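You operate a simulated robot arm through the tools that you are given. There is no shell and no other tool.

The job below is to be done with a simulated robot arm. You get a single attempt, and the scene is never put back.

TASK
Tighten lamp bolts 1, 2, 3 in order at 25 Nm and put the driver back. Set down upright: orange driver.

Only the result counts: the job must be done as asked and must still hold three seconds after the hand-in. Knocking over, shifting, dropping, spilling or breaking anything else fails it.

THE ROBOT
A 7-joint arm with a two-finger parallel gripper, fixed in place. Base frame: the origin is at the foot of the arm, x ahead of it, y to its left, z up; the work surface is at about z = 760. Readings come in mm, rad, newtons and seconds.
With the tool pointing down near the work surface it reaches from about 100 to 660 mm from the base axis. Its first joint turns from -1.152 to 1.152 rad. Payload 1.57 kg.
The tool frame sits at the grasp point between the pads (the TCP): z along the fingers, y along the line on which they close. The tips reach 30 mm beyond it. Largest opening 80 mm; finger width 17, thickness 12; the body of the gripper, 40 by 82 mm, starts 80 mm behind the TCP.
Orientation is that of the tool frame in the base frame, as a unit quaternion [w, x, y, z]. With the fingers straight down and closing along the base's y, the tool's x points along the base's -x, its y along +y and its z along -z.

THE INTERFACE
- The arm moves only by the tool drive_tool. Its argument "series" is a list of rows, each a list of 7 numbers: the shift along the tool's x, y, z in mm, then the turn, a rotation vector about the tool's x, y, z in rad, then the opening, from 0 (shut) to 1 (fully open). In form: [[tx, ty, tz, ax, ay, az, hand], ...]. A call has 1 to 20 rows; each row is the pose to reach, as a shift and turn from the pose commanded when the call began, along the tool's axes at that moment. Rows are played at 5 a second. More than 50 mm and 0.15 rad between two rows, or a gripper value outside its range, and nothing of the call is played. A pose out of reach is approached as far as the arm can. The call stops where the force on the tool passes 40 N (or 10 N more than at its start, if that is more) or the arm is blocked; 0.2 s more then pass. The fingers move at their own pace (about 72 mm/s each) and stop on an object; they squeeze with about 23 N. The grip force told is the motor's: it shows also when the fingers shut on nothing. Time passes only in rows, and 0.2 s behind the last, so rows that repeat a pose let the fingers close. It gives the time, the measured TCP pose, the force on the tool (base axes), the opening and the grip force at its end, in the units of the frame above (readings bear some noise), with the torque about the TCP (base axes, N m) and any sound that the robot's microphone picked up.
- Cameras (640 x 400 px; columns grow to the right, rows downward): "scene" is fixed at [48.7, 428.3, 1419.6]; the picture's right is [-0.82, -0.57, 0.00], its down [-0.34, 0.49, -0.80] and it looks along [0.46, -0.66, -0.60] (base axes); focal length 319 px, centre (320, 200). "wrist" rides on the gripper at [72, -7, -122] in the tool frame; the picture's right is [0.09, 1.00, 0.00], its down [-0.84, 0.08, -0.54] and it looks along [-0.54, 0.05, 0.84] (tool axes); focal length 238 px, centre (320, 200). There is no depth. A picture from a camera that has moved, and an enlarged one, comes with that camera's place and axes in the base frame and with its lens.
- grab_frame(camera): a new picture of that camera. The clock stands still meanwhile.
- inspect(camera, box): a new picture of the part [left, top, right, bottom] of that camera's present view, enlarged. The clock stands still meanwhile.
- finish_job(): hands the job in; it is judged then, once.

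Places have to be worked out from the pictures, the camera data and where the tool is seen. Open the gripper and draw the arm clear of the work before you hand the job in, unless the task says otherwise.

The tools are called as name(argument=value, ...) on one line, values as JSON. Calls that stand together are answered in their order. drive_tool: Moves the arm, as the interface text tells. Its arguments: {"type":"object","properties":{"series":{"type":"array"}},"required":["series"]} The other tools are called the same way: grab_frame (camera) takes a picture; inspect (camera, box) takes an enlarged picture of a part of a camera's view; finish_job () hands the job in.

At the start:

```text
clock: 0.0
eef_pos: [432.9, -128.9, 1128.7]
orientation: [0.0, 0.0, 1.0, 0.001]
force: [-0.1, 0.3, -0.1]
ft_torque: [0.0, 0.01, -0.04]
gripper_width: 80.0
gripper_force: 0.0
```

scene: 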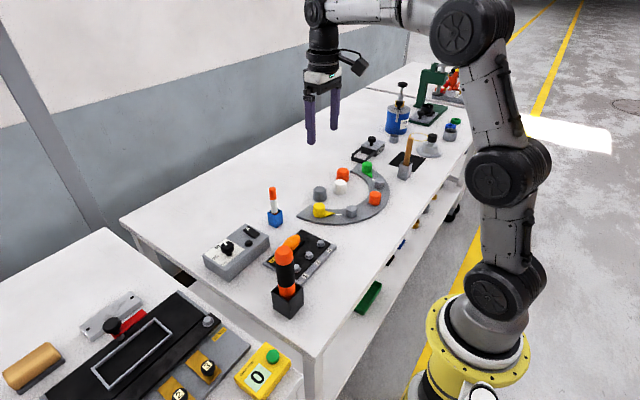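
wrist: 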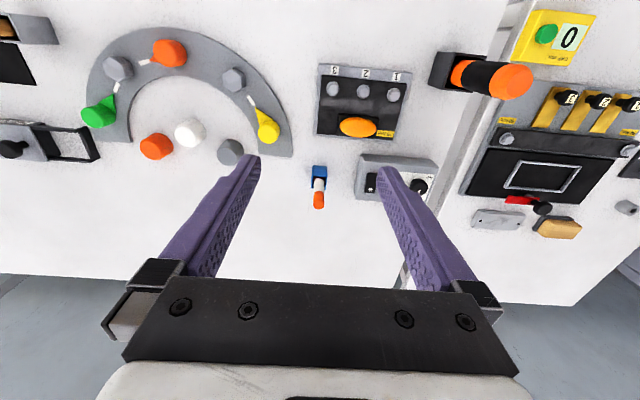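

I start by looking closely at the bolt plate, the drivers and the setting box from both cameras before I move.

inspect(camera="scene", box=[190, 170, 350, 330])

inspect(camera="wrist", box=[290, 30, 450, 220])

inspect(camera="wrist", box=[430, 0, 640, 240])

inspect(camera="scene", box=[0, 270, 310, 400])

```text
2.50 times, centred on (270, 250) of scene
camera zoom: at [48.7, 428.3, 1419.6], right [-0.82, -0.57, 0.0], down [-0.34, 0.49, -0.8], along [0.46, -0.66, -0.6], focal length 798 px, centre (445, 75)
```

zoom: 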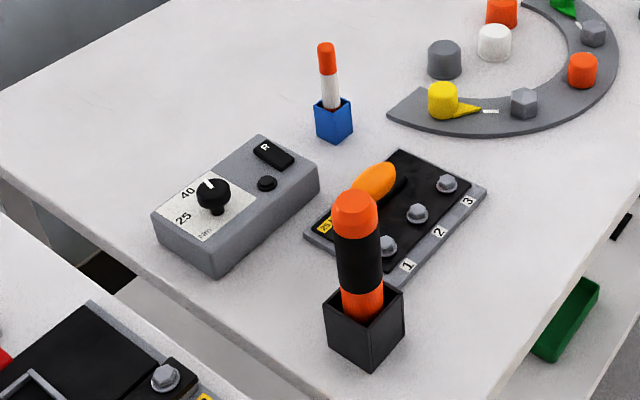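

```text
2.11 times, centred on (370, 125) of wrist
camera zoom: at [359.6, -134.7, 1249.6], right [-0.09, 1.0, 0.0], down [0.84, 0.08, 0.54], along [0.54, 0.05, -0.84], focal length 502 px, centre (215, 358)
```

zoom: 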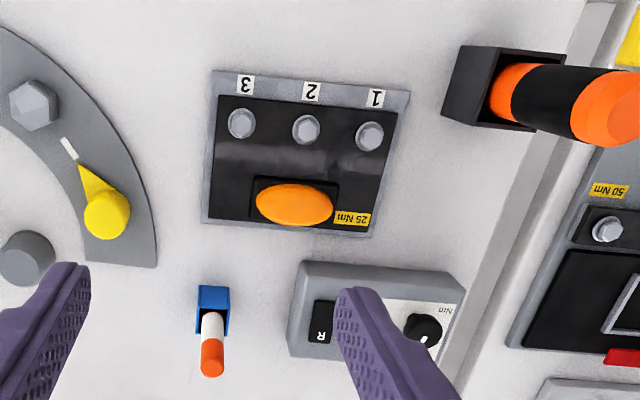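

```text
1.67 times, centred on (535, 120) of wrist
camera zoom: at [359.6, -134.7, 1249.6], right [-0.09, 1.0, 0.0], down [0.84, 0.08, 0.54], along [0.54, 0.05, -0.84], focal length 397 px, centre (-38, 333)
```

zoom: 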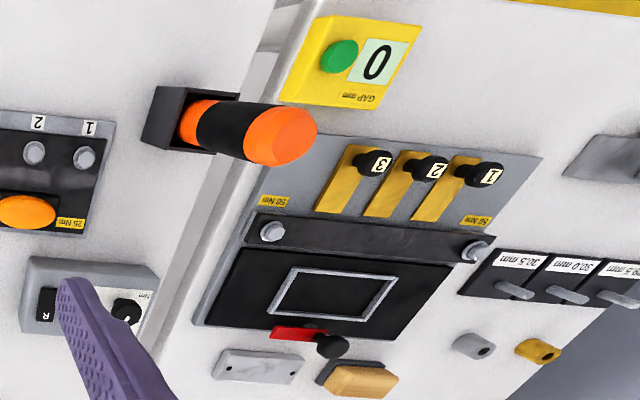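

```text
2.06 times, centred on (155, 335) of scene
camera zoom: at [48.7, 428.3, 1419.6], right [-0.82, -0.57, 0.0], down [-0.34, 0.49, -0.8], along [0.46, -0.66, -0.6], focal length 659 px, centre (661, -79)
```

zoom: 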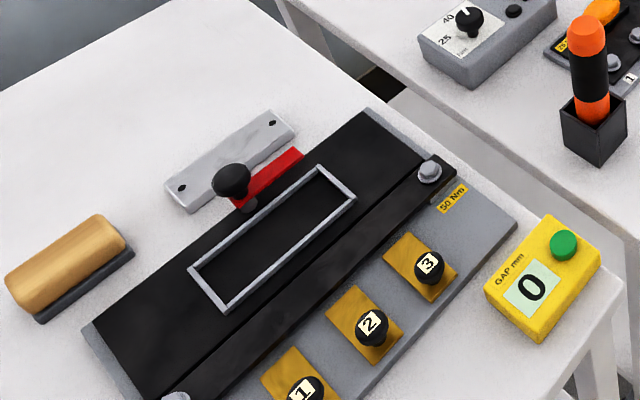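

The newest pictures put the bolts at about (419, 5 / -51 / -106, 785) and the orange driver standing in its black holder near (376, 87), with its top at z≈944. The torque box is near (575, 60), and I move the wrist camera towards it to read the dial and the R switch.

drive_tool(series=[[-10, 30, 25, 0, 0, 0, 1], [-20, 60, 50, 0, 0, 0, 1], [-30, 90, 75, 0, 0, 0, 1], [-40, 120, 100, 0, 0, 0, 1], [-50, 150, 125, 0, 0, 0, 1], [-60, 180, 150, 0, 0, 0, 1], [-60, 180, 150, 0, 0, 0, 1]])

```text
clock: 1.6
eef_pos: [491.2, 51.9, 978.2]
orientation: [0.0, 0.0, 1.0, -0.001]
force: [-0.4, -0.6, 0.8]
ft_torque: [-0.03, -0.01, -0.02]
gripper_width: 80.4
gripper_force: 0.1
```

The tool is now at (491, 52, 978), above and short of the box. I take a close wrist picture of the dial and switch, and a scene view.

grab_frame(camera="wrist")

inspect(camera="wrist", box=[240, 100, 420, 260])

grab_frame(camera="scene")

```text
taken
camera wrist: at [419.0, 45.6, 1099.5], right [-0.09, 1.0, 0.0], down [0.84, 0.08, 0.54], along [0.54, 0.05, -0.84], focal length 238 px, centre (320, 200)
```

wrist: 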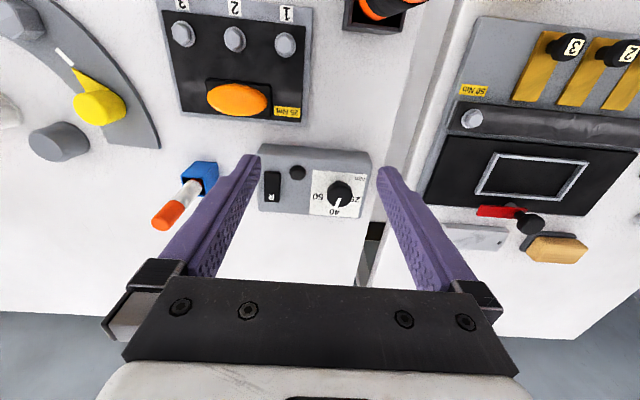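

```text
2.50 times, centred on (330, 180) of wrist
camera zoom: at [419.0, 45.6, 1099.5], right [-0.09, 1.0, 0.0], down [0.84, 0.08, 0.54], along [0.54, 0.05, -0.84], focal length 596 px, centre (295, 250)
```

zoom: 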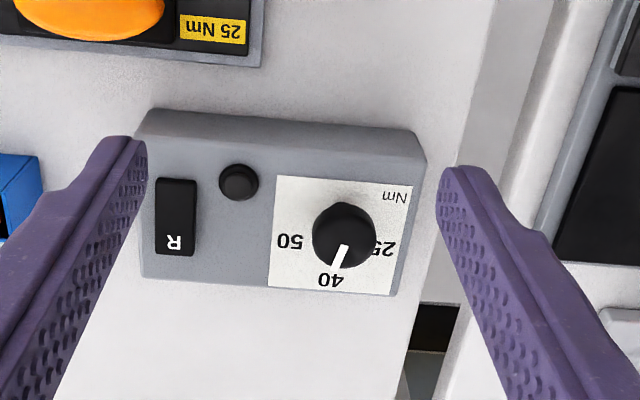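

```text
taken
```

scene: 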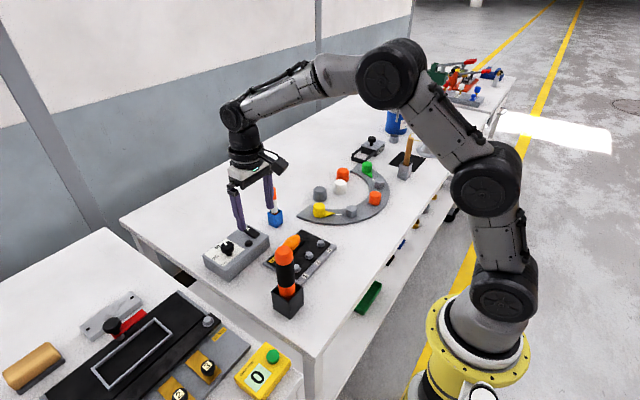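

The dial's white mark points at 40, with 25 on its +y side, so it must be turned; there is also a rocker marked R and a small dark lamp or button. I zoom in further on these parts to read the rocker's state.

inspect(camera="wrist", box=[275, 135, 385, 220])

inspect(camera="scene", box=[195, 210, 285, 285])

inspect(camera="scene", box=[255, 225, 345, 325])

```text
4.71 times, centred on (330, 178) of wrist
camera zoom: at [419.0, 45.6, 1099.5], right [-0.09, 1.0, 0.0], down [0.84, 0.08, 0.54], along [0.54, 0.05, -0.84], focal length 1122 px, centre (273, 306)
```

zoom: 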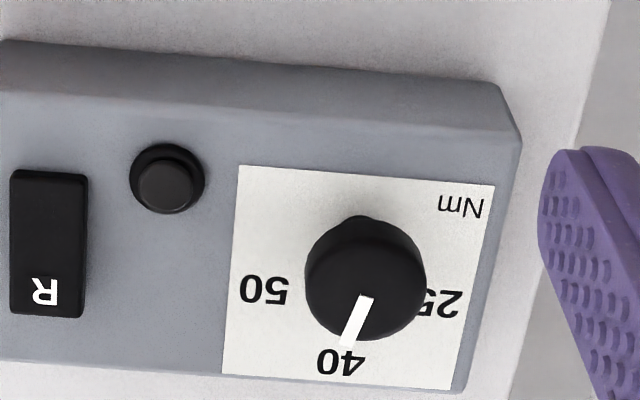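

```text
5.33 times, centred on (240, 248) of scene
camera zoom: at [48.7, 428.3, 1419.6], right [-0.82, -0.57, 0.0], down [-0.34, 0.49, -0.8], along [0.46, -0.66, -0.6], focal length 1703 px, centre (747, -53)
```

zoom: 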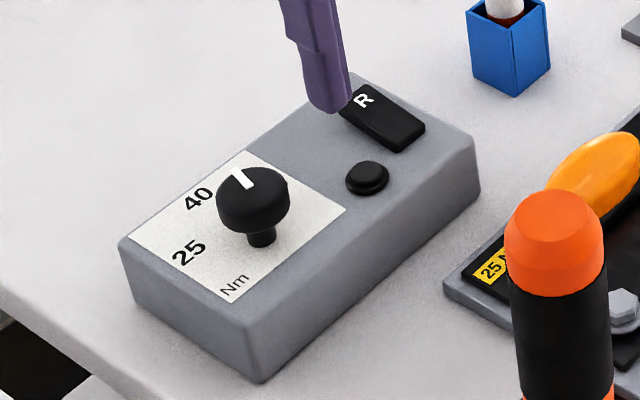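

```text
4.00 times, centred on (300, 275) of scene
camera zoom: at [48.7, 428.3, 1419.6], right [-0.82, -0.57, 0.0], down [-0.34, 0.49, -0.8], along [0.46, -0.66, -0.6], focal length 1277 px, centre (400, -100)
```

zoom: 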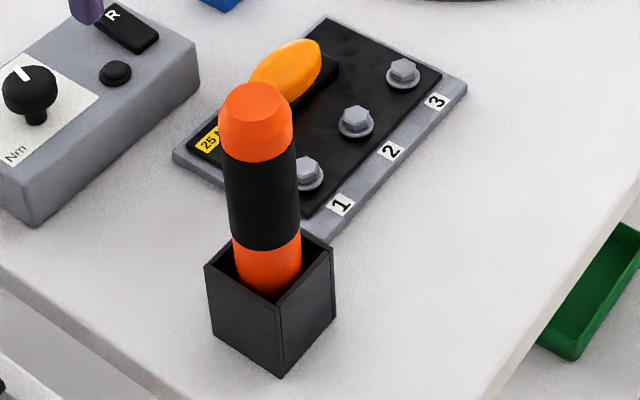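

The small button sits beside the rocker, and I can't yet tell which end of the rocker is pressed. I raise the hand so the fingers stop hiding the rocker from the scene camera, then zoom hard.

drive_tool(series=[[15, 0, -40, 0, 0, 0, 1], [30, 0, -80, 0, 0, 0, 1], [40, -20, -120, 0, 0, 0, 1], [40, -20, -120, 0, 0, 0, 1]])

inspect(camera="scene", box=[235, 218, 267, 242])

inspect(camera="scene", box=[200, 218, 276, 282])

```text
clock: 2.6
eef_pos: [451.5, 32.3, 1098.2]
orientation: [0.0, 0.0, 1.0, 0.0]
force: [0.3, -0.3, -0.2]
ft_torque: [0.02, -0.05, -0.01]
gripper_width: 80.0
gripper_force: 0.1
```

```text
16.00 times, centred on (251, 230) of scene
camera zoom: at [48.7, 428.3, 1419.6], right [-0.82, -0.57, 0.0], down [-0.34, 0.49, -0.8], along [0.46, -0.66, -0.6], focal length 5108 px, centre (1424, -280)
```

zoom: 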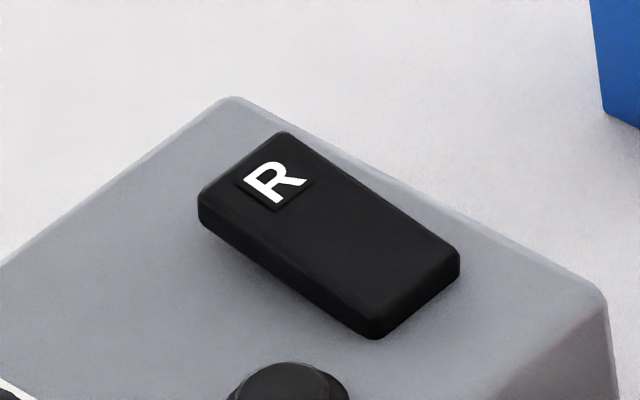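

```text
6.25 times, centred on (238, 250) of scene
camera zoom: at [48.7, 428.3, 1419.6], right [-0.82, -0.57, 0.0], down [-0.34, 0.49, -0.8], along [0.46, -0.66, -0.6], focal length 1996 px, centre (832, -112)
```

zoom: 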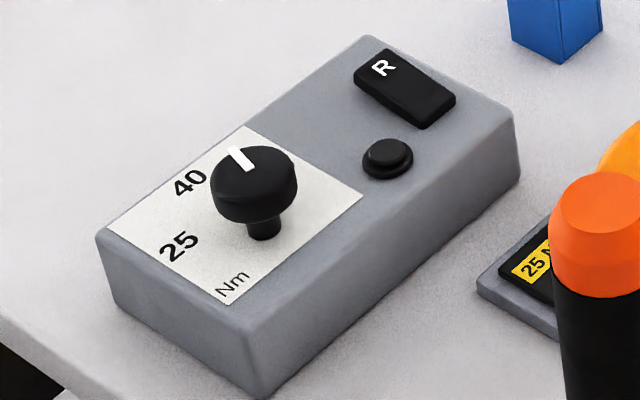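

The rocker's long edge falls away from the R end, so the R end is up and the plain end is pressed: I read that as forward, not reverse. I triangulate the knob to about (576, 86, 844) with a ~33 mm head, and I take high zooms of the dial to get the angles of its mark and labels.

inspect(camera="wrist", box=[316, 165, 372, 200])

inspect(camera="scene", box=[214, 235, 262, 270])

inspect(camera="wrist", box=[400, 20, 540, 110])

```text
11.43 times, centred on (344, 182) of wrist
camera zoom: at [378.4, 25.9, 1219.5], right [-0.09, 1.0, 0.0], down [0.84, 0.08, 0.54], along [0.54, 0.05, -0.84], focal length 2724 px, centre (46, 400)
```

zoom: 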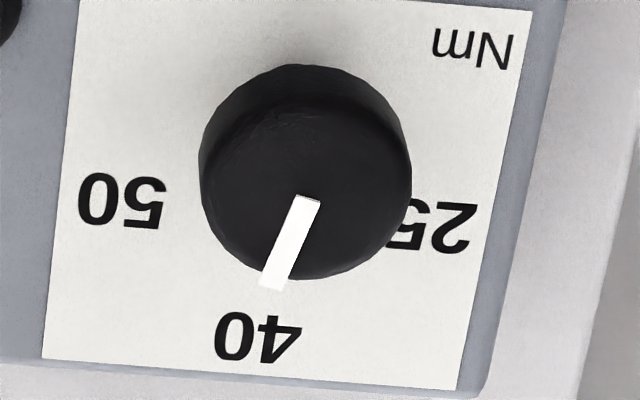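

```text
11.43 times, centred on (238, 252) of scene
camera zoom: at [48.7, 428.3, 1419.6], right [-0.82, -0.57, 0.0], down [-0.34, 0.49, -0.8], along [0.46, -0.66, -0.6], focal length 3649 px, centre (1257, -400)
```

zoom: 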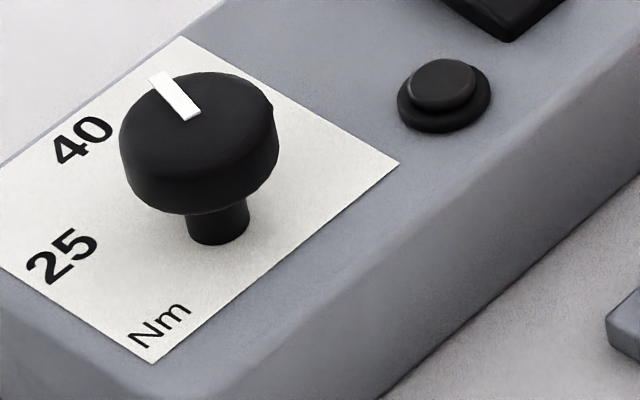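

```text
4.44 times, centred on (470, 65) of wrist
camera zoom: at [378.4, 25.9, 1219.5], right [-0.09, 1.0, 0.0], down [0.84, 0.08, 0.54], along [0.54, 0.05, -0.84], focal length 1059 px, centre (-347, 800)
```

zoom: 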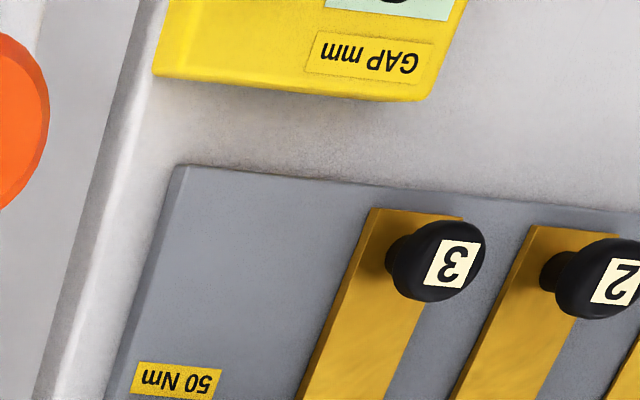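

The pictures put the knob axis at (577, 85.5), with its mark about -11° from +x (set to 40) and the 25 label about +50° from +x on the +y side. I go above the knob with a 56 mm opening to stay clear of the small button.

drive_tool(series=[[-25, 10, 30, 0, 0, 0, 0.7], [-50, 21, 60, 0, 0, 0, 0.7], [-75, 32, 95, 0, 0, 0, 0.7], [-100, 43, 130, 0, 0, 0, 0.7], [-125.5, 53.2, 165, 0, 0, 0, 0.7], [-125.5, 53.2, 198, 0, 0, 0, 0.7], [-125.5, 53.2, 198, 0, 0, 0, 0.7]])

grab_frame(camera="wrist")

inspect(camera="scene", box=[194, 190, 274, 270])

```text
clock: 4.2
eef_pos: [577.0, 83.6, 900.6]
orientation: [0.0, 0.0, 1.0, 0.0]
force: [0.0, 0.1, 0.1]
ft_torque: [0.02, -0.03, -0.04]
gripper_width: 56.3
gripper_force: 0.0
```

```text
taken
camera wrist: at [505.4, 77.4, 1022.0], right [-0.09, 1.0, 0.0], down [0.84, 0.08, 0.54], along [0.54, 0.05, -0.84], focal length 238 px, centre (320, 200)
```

wrist: 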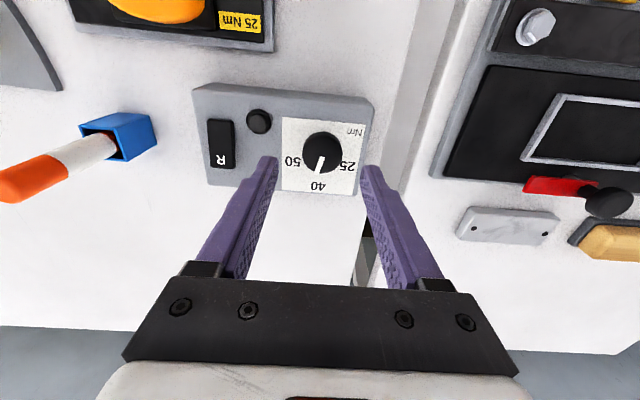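

```text
5.00 times, centred on (234, 230) of scene
camera zoom: at [48.7, 428.3, 1419.6], right [-0.82, -0.57, 0.0], down [-0.34, 0.49, -0.8], along [0.46, -0.66, -0.6], focal length 1596 px, centre (750, 50)
```

zoom: 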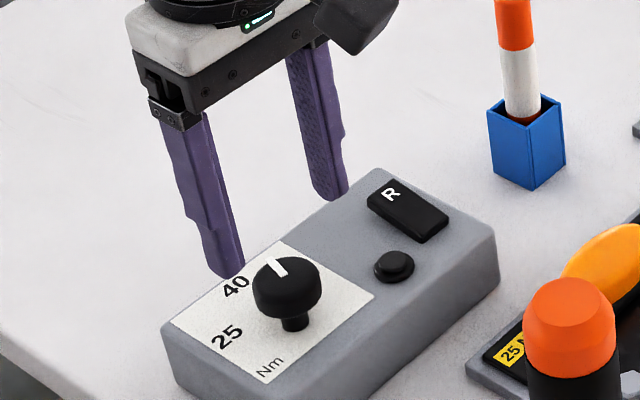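

The knob sits between the fingertips, at about (576, 86). I lower to z≈852 (tips near 822, clear of the box top at 808) and close on the knob head.

drive_tool(series=[[0, 1, 20, 0, 0, 0, 0.7], [0, 1, 40, 0, 0, 0, 0.7], [0, 1, 48.5, 0, 0, 0, 0.7], [0, 1, 48.5, 0, 0, 0, 0.35], [0, 1, 48.5, 0, 0, 0, 0.3], [0, 1, 48.5, 0, 0, 0, 0.3]])

grab_frame(camera="wrist")

inspect(camera="scene", box=[194, 190, 274, 270])

```text
clock: 5.6
eef_pos: [577.2, 87.0, 852.3]
orientation: [0.001, 0.0, 1.0, 0.0]
force: [-1.3, 4.7, -1.5]
ft_torque: [0.12, -0.26, 0.02]
gripper_width: 32.8
gripper_force: 40.5
```

```text
taken
camera wrist: at [504.7, 79.6, 973.3], right [-0.09, 1.0, 0.0], down [0.84, 0.08, 0.54], along [0.54, 0.05, -0.84], focal length 238 px, centre (320, 200)
```

wrist: 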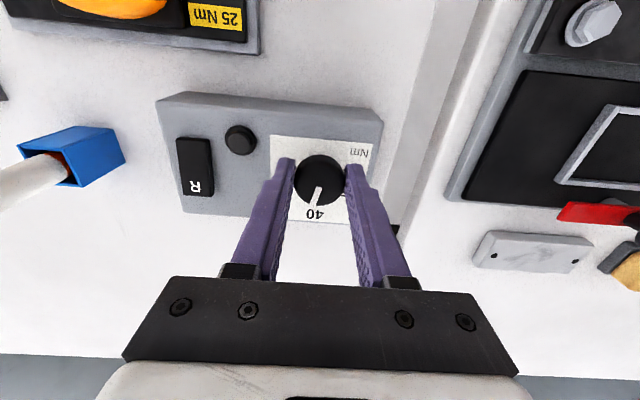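

```text
5.00 times, centred on (234, 230) of scene
camera zoom: at [48.7, 428.4, 1419.5], right [-0.82, -0.57, 0.0], down [-0.34, 0.49, -0.8], along [0.46, -0.66, -0.6], focal length 1596 px, centre (750, 50)
```

zoom: 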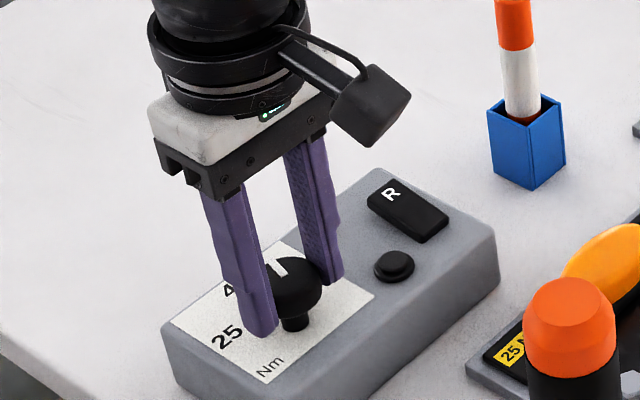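

The fingers hold the knob at 32.8 mm with small forces. I turn it counter-clockwise seen from above (negative about tool z), half the way first, watching the torque.

drive_tool(series=[[0, 0, 0, 0, 0, -0.13, 0.3], [0, 0, 0, 0, 0, -0.26, 0.3], [0, 0, 0, 0, 0, -0.39, 0.3], [0, 0, 0, 0, 0, -0.52, 0.3], [0, 0, 0, 0, 0, -0.52, 0.3]])

inspect(camera="wrist", box=[230, 100, 410, 240])

inspect(camera="scene", box=[194, 190, 274, 270])

```text
clock: 6.8
eef_pos: [577.6, 83.7, 852.0]
orientation: [0.001, -0.258, 0.966, -0.001]
force: [4.9, -11.6, -0.4]
ft_torque: [-0.38, 0.21, -0.06]
gripper_width: 32.7
gripper_force: 40.3
```

```text
2.86 times, centred on (320, 170) of wrist
camera zoom: at [517.9, 43.1, 973.3], right [-0.58, 0.82, 0.0], down [0.69, 0.48, 0.54], along [0.44, 0.31, -0.84], focal length 681 px, centre (320, 286)
```

zoom: 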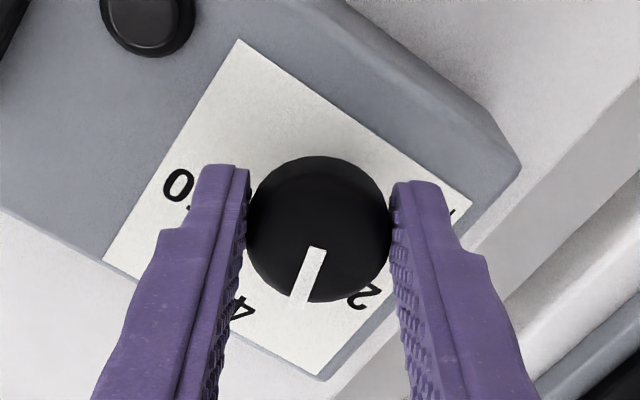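

```text
5.00 times, centred on (234, 230) of scene
camera zoom: at [48.8, 428.0, 1419.7], right [-0.82, -0.57, 0.0], down [-0.34, 0.49, -0.8], along [0.46, -0.66, -0.6], focal length 1596 px, centre (750, 50)
```

zoom: 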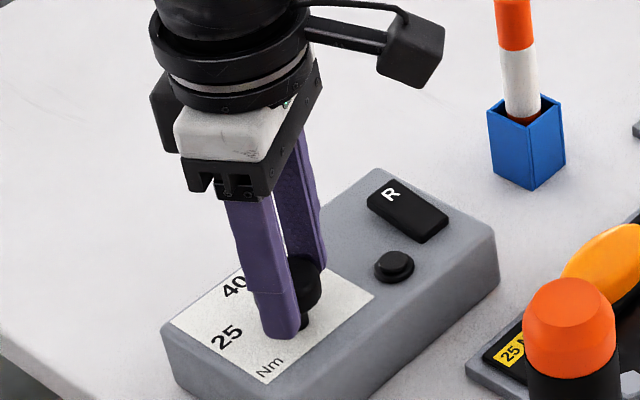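

The knob follows the fingers (tool turned 30°, torque small), with about 12 N sideways from a slight off-axis grip. I continue the turn, easing the position 1.5 mm towards the force.

drive_tool(series=[[0.3, -1.5, 0, 0, 0, -0.1, 0.3], [0.3, -1.5, 0, 0, 0, -0.22, 0.3], [0.3, -1.5, 0, 0, 0, -0.34, 0.3], [0.3, -1.5, 0, 0, 0, -0.46, 0.3], [0.3, -1.5, 0, 0, 0, -0.54, 0.3], [0.3, -1.5, 0, 0, 0, -0.54, 0.3]])

inspect(camera="wrist", box=[230, 100, 410, 240])

inspect(camera="scene", box=[194, 190, 274, 270])

```text
clock: 8.2
eef_pos: [578.5, 82.1, 852.2]
orientation: [0.001, -0.506, 0.862, -0.002]
force: [14.3, -18.6, -2.8]
ft_torque: [0.02, -0.31, -0.07]
gripper_width: 32.6
gripper_force: 41.5
```

```text
2.86 times, centred on (320, 170) of wrist
camera zoom: at [548.9, 17.1, 973.4], right [-0.91, 0.41, 0.0], down [0.34, 0.77, 0.54], along [0.22, 0.49, -0.84], focal length 681 px, centre (320, 286)
```

zoom: 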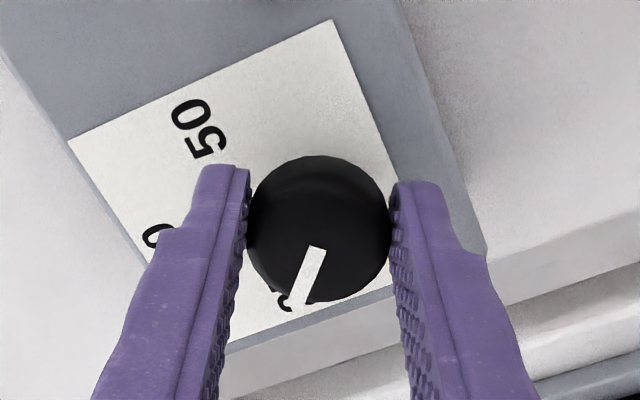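

```text
5.00 times, centred on (234, 230) of scene
camera zoom: at [49.1, 427.9, 1419.7], right [-0.82, -0.57, 0.0], down [-0.34, 0.49, -0.8], along [0.46, -0.66, -0.6], focal length 1596 px, centre (750, 50)
```

zoom: 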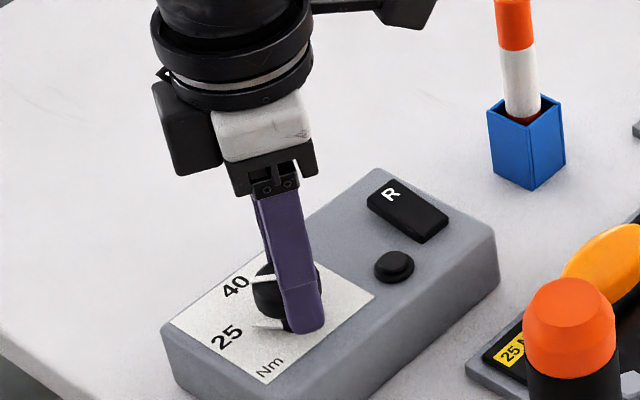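

The mark has swung to about 46° and now points at the 25 label, though the sideways force is 23 N. I open the fingers to free the strain and read the dial without any load on it.

drive_tool(series=[[0, 0, 0, 0, 0, 0, 0.5], [0, 0, 0, 0, 0, 0, 0.62], [0, 0, 0, 0, 0, 0, 0.62]])

inspect(camera="wrist", box=[230, 100, 410, 240])

inspect(camera="scene", box=[194, 190, 274, 270])

```text
clock: 9.0
eef_pos: [576.0, 85.2, 850.3]
orientation: [-0.001, -0.506, 0.863, 0.0]
force: [0.4, -0.6, -0.2]
ft_torque: [0.02, 0.0, 0.0]
gripper_width: 49.5
gripper_force: 0.1
```

```text
2.86 times, centred on (320, 170) of wrist
camera zoom: at [547.6, 18.9, 972.6], right [-0.91, 0.41, 0.0], down [0.34, 0.77, 0.54], along [0.22, 0.5, -0.84], focal length 681 px, centre (320, 286)
```

zoom: 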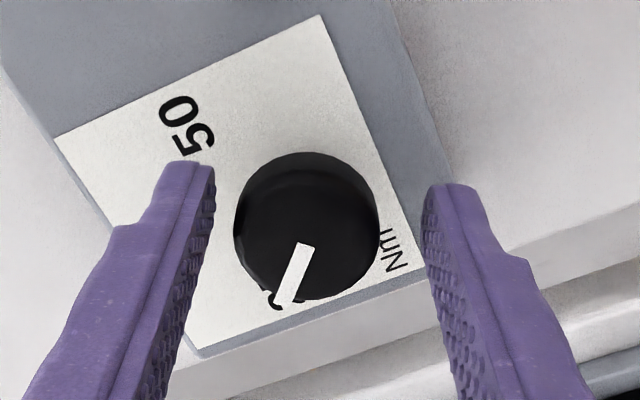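

```text
5.00 times, centred on (234, 230) of scene
camera zoom: at [48.7, 428.3, 1419.6], right [-0.82, -0.57, 0.0], down [-0.34, 0.49, -0.8], along [0.46, -0.66, -0.6], focal length 1596 px, centre (750, 50)
```

zoom: 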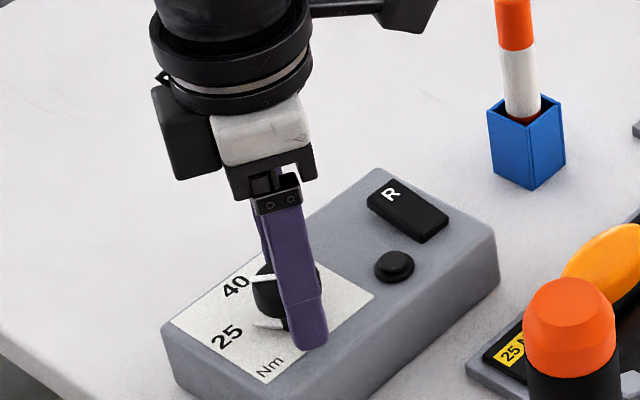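

With the fingers open, the knob stays turned. I rise 80 mm clear of the knob and look again from both cameras to measure the mark against the 25 label.

drive_tool(series=[[0, 0, -20, 0, 0, 0, 0.62], [0, 0, -50, 0, 0, 0, 0.7], [0, 0, -90, 0, 0, 0, 0.7], [0, 0, -90, 0, 0, 0, 0.7]])

inspect(camera="scene", box=[214, 235, 262, 270])

inspect(camera="wrist", box=[270, 80, 390, 180])

```text
clock: 10.0
eef_pos: [576.2, 84.7, 942.3]
orientation: [0.0, -0.505, 0.863, 0.0]
force: [0.2, -0.2, -0.5]
ft_torque: [0.01, 0.01, -0.02]
gripper_width: 56.1
gripper_force: 0.1
```

```text
11.43 times, centred on (238, 252) of scene
camera zoom: at [48.7, 428.3, 1419.6], right [-0.82, -0.57, 0.0], down [-0.34, 0.49, -0.8], along [0.46, -0.66, -0.6], focal length 3649 px, centre (1257, -400)
```

zoom: 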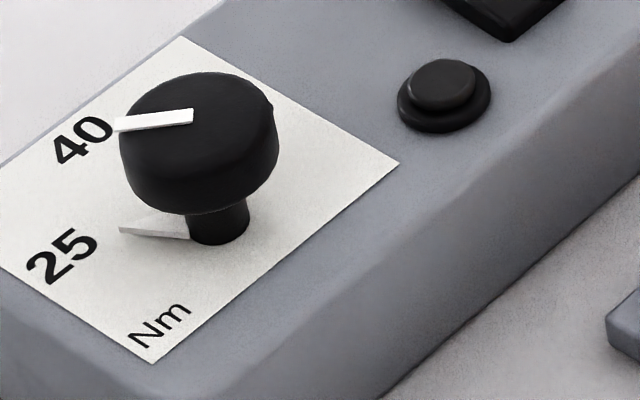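

```text
4.00 times, centred on (330, 130) of wrist
camera zoom: at [548.0, 18.7, 1063.4], right [-0.91, 0.41, 0.0], down [0.34, 0.77, 0.54], along [0.22, 0.5, -0.84], focal length 953 px, centre (280, 480)
```

zoom: 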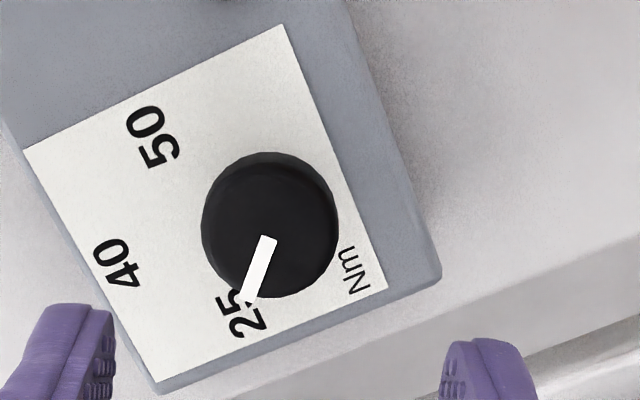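

The head's mark now lies at about 49°, in line with the 25 label (49.6°), and a small low pointer is also visible at the stem. I zoom in further to compare it with the label before trusting the setting.

inspect(camera="scene", box=[214, 246, 238, 261])

inspect(camera="wrist", box=[300, 105, 360, 165])

```text
16.00 times, centred on (226, 254) of scene
camera zoom: at [48.7, 428.3, 1419.6], right [-0.82, -0.57, 0.0], down [-0.34, 0.49, -0.8], along [0.46, -0.66, -0.6], focal length 5108 px, centre (1824, -656)
```

zoom: 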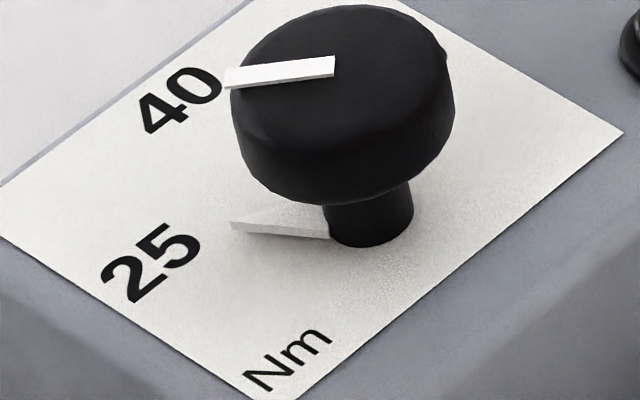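

```text
6.67 times, centred on (330, 135) of wrist
camera zoom: at [548.0, 18.7, 1063.4], right [-0.91, 0.41, 0.0], down [0.34, 0.77, 0.54], along [0.22, 0.5, -0.84], focal length 1589 px, centre (253, 633)
```

zoom: 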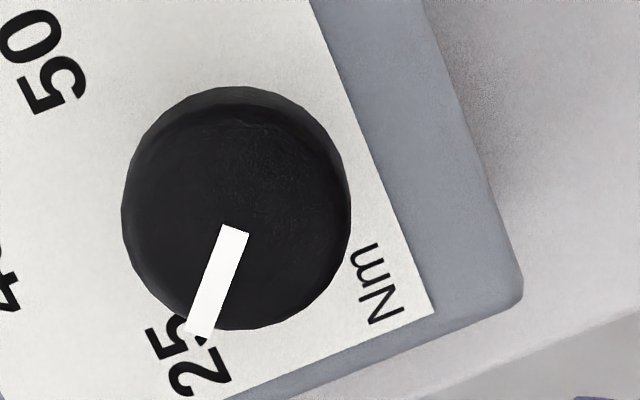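

The dial reads 25. Now I look closely at the driver and its holder, and at the bolts, before picking the driver up.

inspect(camera="scene", box=[262, 238, 318, 322])

inspect(camera="scene", box=[280, 230, 345, 275])

grab_frame(camera="wrist")

```text
4.76 times, centred on (290, 280) of scene
camera zoom: at [48.7, 428.3, 1419.6], right [-0.82, -0.57, 0.0], down [-0.34, 0.49, -0.8], along [0.46, -0.66, -0.6], focal length 1520 px, centre (463, -181)
```

zoom: 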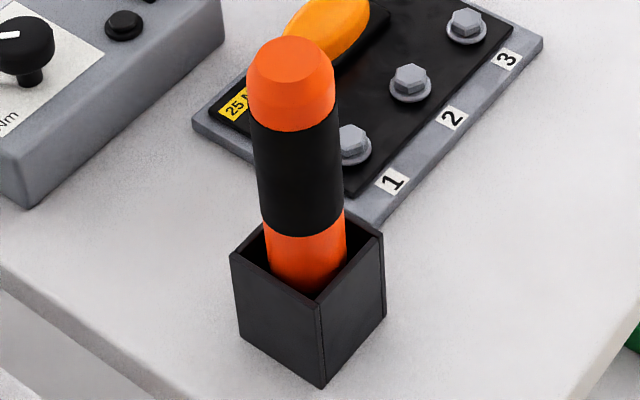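

```text
8.89 times, centred on (312, 252) of scene
camera zoom: at [48.7, 428.3, 1419.6], right [-0.82, -0.57, 0.0], down [-0.34, 0.49, -0.8], along [0.46, -0.66, -0.6], focal length 2838 px, centre (387, -267)
```

zoom: 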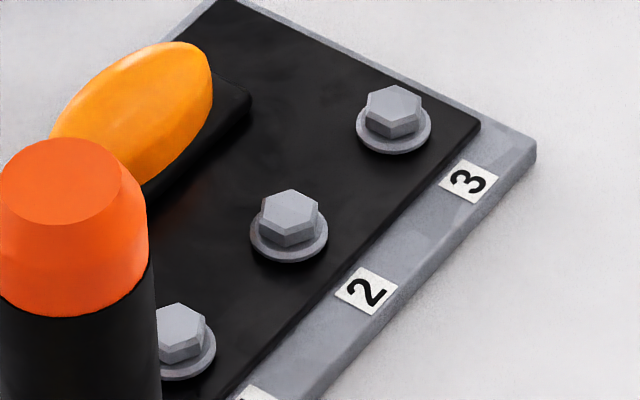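

```text
taken
camera wrist: at [548.0, 18.7, 1063.4], right [-0.91, 0.41, 0.0], down [0.34, 0.77, 0.54], along [0.22, 0.5, -0.84], focal length 238 px, centre (320, 200)
```

wrist: 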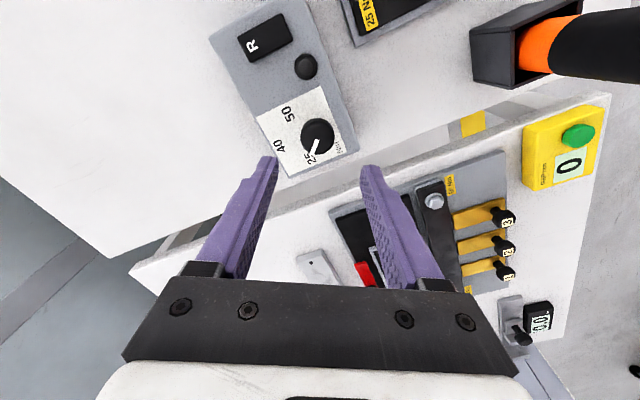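

The driver stands nearly upright in its loose square holder, about 38 mm thick. I rise, turn the hand back to neutral and go above the driver at about (377, 86, 1060) to measure its axis from close up.

drive_tool(series=[[0, 0, -45, 0, 0, 0.12, 0.9], [0, 0, -90, 0, 0, 0.24, 0.9], [20, 35, -118, 0, 0, 0.36, 0.9], [38, 70, -118, 0, 0, 0.48, 0.9], [57, 105, -118, 0, 0, 0.6, 0.9], [76, 140, -118, 0, 0, 0.72, 0.9], [96.2, 174, -118, 0, 0, 0.84, 0.9], [96.2, 174, -118, 0, 0, 0.96, 0.9], [96.2, 174, -118, 0, 0, 1.06, 0.9], [96.2, 174, -118, 0, 0, 1.06, 0.9]])

grab_frame(camera="wrist")

inspect(camera="wrist", box=[250, 60, 390, 200])

```text
clock: 12.2
eef_pos: [378.6, 85.7, 1059.0]
orientation: [0.0, 0.001, 1.0, 0.0]
force: [0.1, -0.5, 0.3]
ft_torque: [0.0, -0.06, -0.01]
gripper_width: 72.0
gripper_force: 0.1
```

```text
taken
camera wrist: at [306.3, 79.4, 1181.2], right [-0.09, 1.0, 0.0], down [0.84, 0.08, 0.54], along [0.54, 0.05, -0.84], focal length 238 px, centre (320, 200)
```

wrist: 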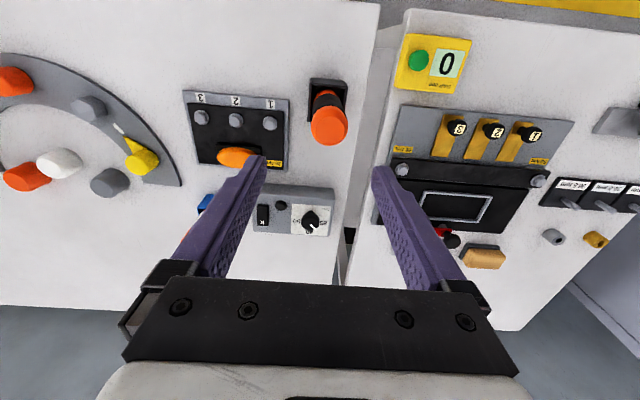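

```text
2.86 times, centred on (320, 130) of wrist
camera zoom: at [306.3, 79.4, 1181.2], right [-0.09, 1.0, 0.0], down [0.84, 0.08, 0.54], along [0.54, 0.05, -0.84], focal length 681 px, centre (320, 400)
```

zoom: 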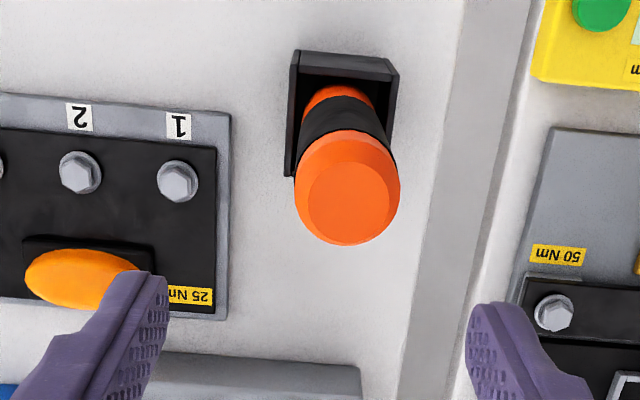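

This view puts the driver's top at about (373, 95, 950) and the holder's centre at (370, 96), a better figure than the first one. Before lifting it, I measure the bolts from close up with an empty hand above bolt 2.

drive_tool(series=[[-10, -45, 0, 0, 0, 0, 0.9], [-20, -90, 10, 0, 0, 0, 0.9], [-30, -125, 40, 0, 0, 0, 0.9], [-38, -131.7, 80, 0, 0, 0, 0.9], [-38, -131.7, 120, 0, 0, 0, 0.9], [-38, -131.7, 159, 0, 0, 0, 0.9], [-38, -131.7, 159, 0, 0, 0, 0.9]])

grab_frame(camera="wrist")

inspect(camera="wrist", box=[220, 80, 420, 205])

```text
clock: 13.8
eef_pos: [416.6, -45.5, 902.6]
orientation: [0.0, 0.0, 1.0, 0.0]
force: [0.7, -0.1, 0.5]
ft_torque: [-0.04, -0.02, -0.03]
gripper_width: 72.0
gripper_force: 0.1
```

```text
taken
camera wrist: at [344.6, -51.5, 1023.2], right [-0.09, 1.0, 0.0], down [0.84, 0.08, 0.54], along [0.54, 0.05, -0.84], focal length 238 px, centre (320, 200)
```

wrist: 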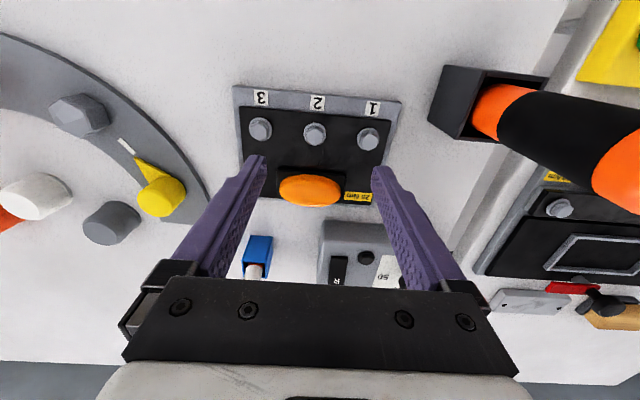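

```text
3.20 times, centred on (320, 142) of wrist
camera zoom: at [344.6, -51.5, 1023.2], right [-0.09, 1.0, 0.0], down [0.84, 0.08, 0.54], along [0.54, 0.05, -0.84], focal length 763 px, centre (320, 384)
```

zoom: 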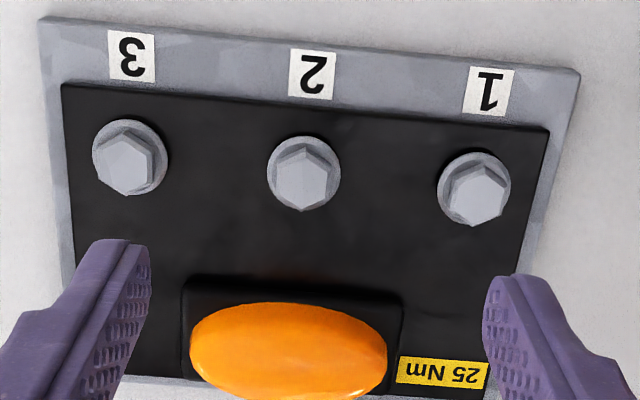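

The two views agree on the bolts: 1 at (418, 5), 2 at (418, -50), 3 at (418, -104), with head tops at z≈791.5. I now go back above the driver, with the tips passing at z≈980 over its top (≈950), and check the alignment.

drive_tool(series=[[0, 0, -45, 0, 0, 0, 1], [0, 0, -90, 0, 0, 0, 1], [10, 30, -107, 0, 0, 0, 1], [22, 70, -107, 0, 0, 0, 1], [33, 110, -107, 0, 0, 0, 1], [43.6, 140.5, -107, 0, 0, 0, 1], [43.6, 140.5, -107, 0, 0, 0, 1]])

grab_frame(camera="wrist")

inspect(camera="wrist", box=[240, 60, 400, 180])

grab_frame(camera="scene")

```text
clock: 15.4
eef_pos: [373.0, 95.8, 1008.6]
orientation: [0.0, 0.0, 1.0, 0.0]
force: [-0.1, 0.3, -0.1]
ft_torque: [-0.01, 0.0, -0.03]
gripper_width: 80.0
gripper_force: 0.1
```

```text
taken
camera wrist: at [300.4, 90.0, 1129.5], right [-0.09, 1.0, 0.0], down [0.84, 0.08, 0.54], along [0.54, 0.05, -0.84], focal length 238 px, centre (320, 200)
```

wrist: 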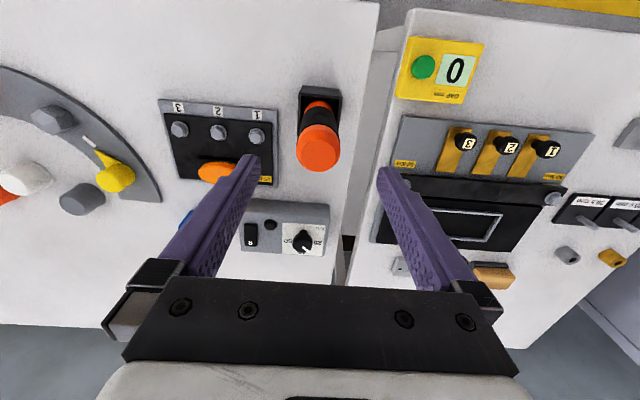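

```text
3.33 times, centred on (320, 120) of wrist
camera zoom: at [300.4, 90.0, 1129.5], right [-0.09, 1.0, 0.0], down [0.84, 0.08, 0.54], along [0.54, 0.05, -0.84], focal length 794 px, centre (320, 467)
```

zoom: 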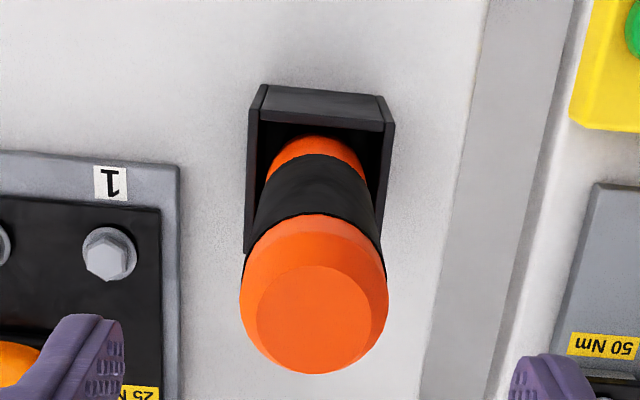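

```text
taken
```

scene: 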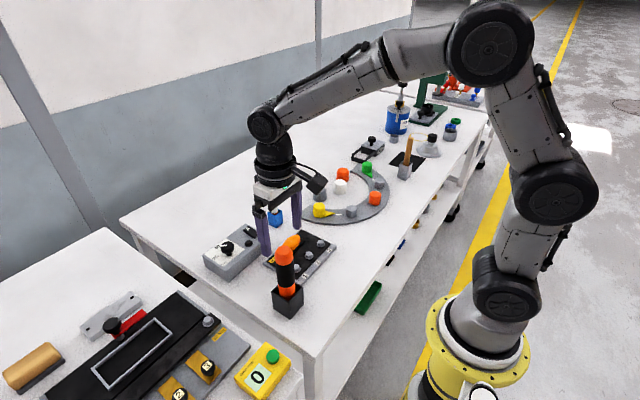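

The driver's top is at (373.4, 95, 950) and the hand is centred on it at (373, 95.8). I lower straight down to z≈878 with the fingers fully open around it, then close on the black grip.

drive_tool(series=[[0, -0.5, 30, 0, 0, 0, 1], [0, -0.5, 60, 0, 0, 0, 1], [0, -0.5, 90, 0, 0, 0, 1], [0, -0.5, 115, 0, 0, 0, 1], [0, -0.5, 130.5, 0, 0, 0, 1], [0, -0.5, 130.5, 0, 0, 0, 1]])

grab_frame(camera="wrist")

inspect(camera="scene", box=[240, 200, 340, 320])

```text
clock: 16.8
eef_pos: [372.2, 93.1, 877.6]
orientation: [0.0, 0.0, 1.0, 0.0]
force: [0.7, -1.0, 0.7]
ft_torque: [0.03, -0.05, -0.02]
gripper_width: 80.0
gripper_force: 0.0
```

```text
taken
camera wrist: at [300.7, 87.6, 999.2], right [-0.09, 1.0, 0.0], down [0.84, 0.08, 0.54], along [0.54, 0.05, -0.84], focal length 238 px, centre (320, 200)
```

wrist: 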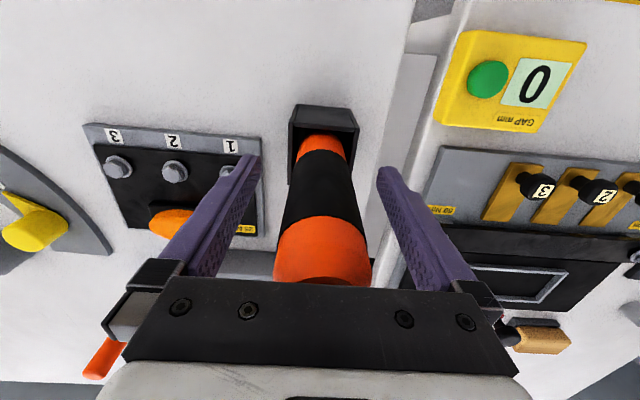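

```text
3.33 times, centred on (290, 260) of scene
camera zoom: at [48.7, 428.3, 1419.6], right [-0.82, -0.57, 0.0], down [-0.34, 0.49, -0.8], along [0.46, -0.66, -0.6], focal length 1064 px, centre (420, 0)
```

zoom: 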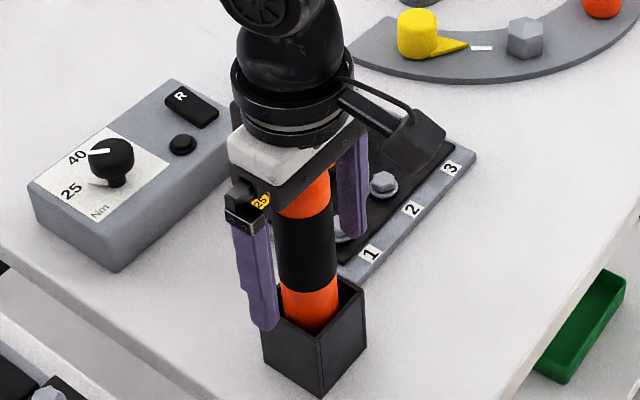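

The driver stands centred between the fingers, with its top just below the hand. I close on it.

drive_tool(series=[[0, 0, 0, 0, 0, 0, 0.6], [0, 0, 0, 0, 0, 0, 0.4], [0, 0, 0, 0, 0, 0, 0.3], [0, 0, 0, 0, 0, 0, 0.3]])

grab_frame(camera="wrist")

```text
clock: 17.8
eef_pos: [372.8, 94.8, 878.9]
orientation: [0.0, 0.001, 1.0, 0.0]
force: [0.0, 5.4, -0.1]
ft_torque: [0.54, 0.0, 0.07]
gripper_width: 39.1
gripper_force: 22.9
```

```text
taken
camera wrist: at [300.7, 88.0, 999.5], right [-0.09, 1.0, 0.0], down [0.84, 0.08, 0.54], along [0.54, 0.05, -0.84], focal length 238 px, centre (320, 200)
```

wrist: 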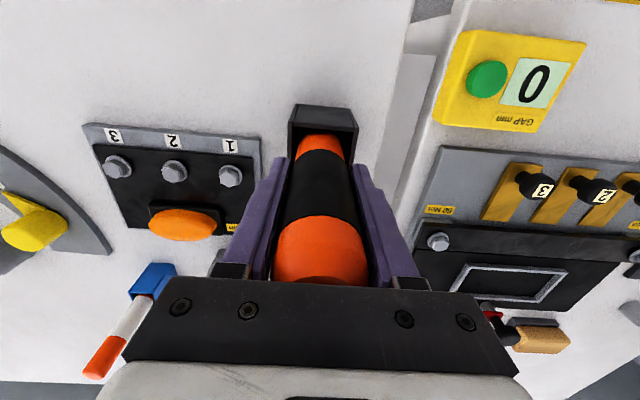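

The fingers hold the driver at 39.1 mm with a light side force. I lift it straight up, slowly at first, then check that it left the holder cleanly.

drive_tool(series=[[0, 0, -5, 0, 0, 0, 0.3], [0, 0, -15, 0, 0, 0, 0.3], [0, 0, -30, 0, 0, 0, 0.3], [0, 0, -50, 0, 0, 0, 0.3], [0, 0, -75, 0, 0, 0, 0.3], [0, 0, -100, 0, 0, 0, 0.3], [0, 0, -120, 0, 0, 0, 0.3], [0, 0, -120, 0, 0, 0, 0.3]])

grab_frame(camera="wrist")

grab_frame(camera="scene")

inspect(camera="scene", box=[240, 170, 340, 320])

```text
clock: 19.6
eef_pos: [372.9, 92.9, 997.6]
orientation: [0.0, 0.0, 1.0, 0.001]
force: [0.1, 1.3, -5.8]
ft_torque: [0.01, -0.03, -0.02]
gripper_width: 38.9
gripper_force: 23.1
```

```text
taken
camera wrist: at [301.3, 87.2, 1119.1], right [-0.09, 1.0, 0.0], down [0.84, 0.08, 0.54], along [0.54, 0.05, -0.84], focal length 238 px, centre (320, 200)
```

wrist: 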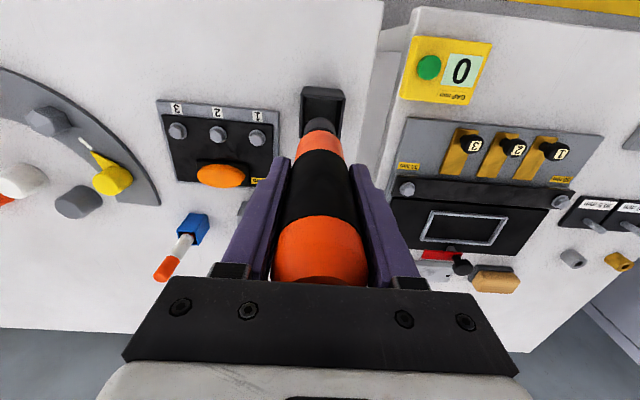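

```text
taken
```

scene: 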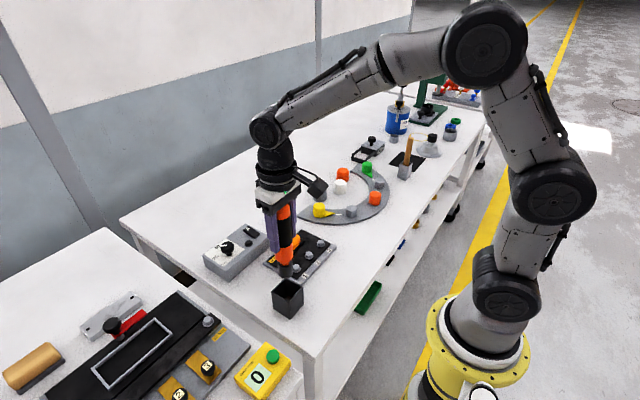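

```text
2.67 times, centred on (290, 245) of scene
camera zoom: at [48.7, 428.3, 1419.6], right [-0.82, -0.57, 0.0], down [-0.34, 0.49, -0.8], along [0.46, -0.66, -0.6], focal length 851 px, centre (400, 80)
```

zoom: 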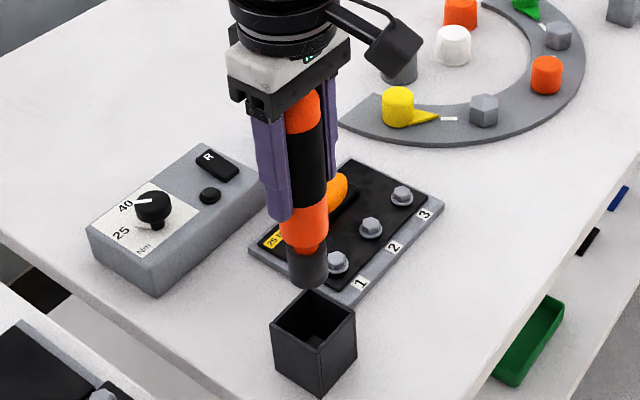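

The driver hangs free (about 5.8 N), with a grey socket at its lower end, and the holder stayed in place. I zoom in on the socket to find how far it reaches below the hand and whether it hangs straight.

inspect(camera="scene", box=[265, 215, 309, 305])

inspect(camera="wrist", box=[270, 70, 370, 180])

```text
4.44 times, centred on (287, 260) of scene
camera zoom: at [48.7, 428.3, 1419.6], right [-0.82, -0.57, 0.0], down [-0.34, 0.49, -0.8], along [0.46, -0.66, -0.6], focal length 1419 px, centre (467, -67)
```

zoom: 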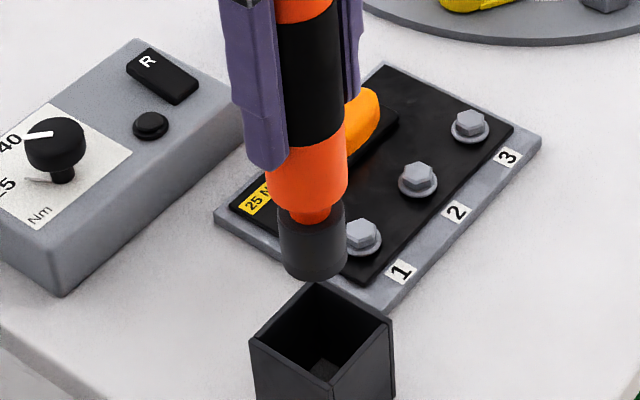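

```text
3.64 times, centred on (320, 125) of wrist
camera zoom: at [301.3, 87.2, 1119.1], right [-0.09, 1.0, 0.0], down [0.84, 0.08, 0.54], along [0.54, 0.05, -0.84], focal length 867 px, centre (320, 473)
```

zoom: 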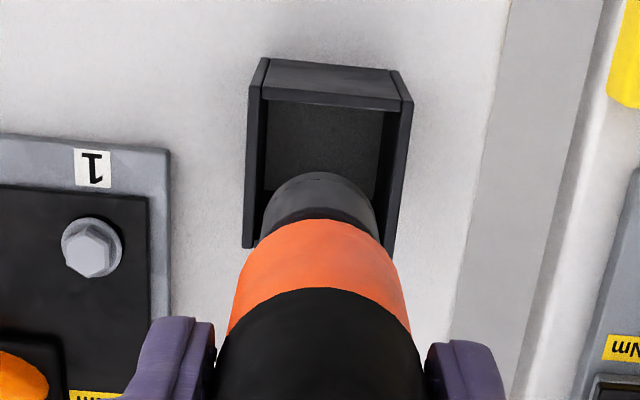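

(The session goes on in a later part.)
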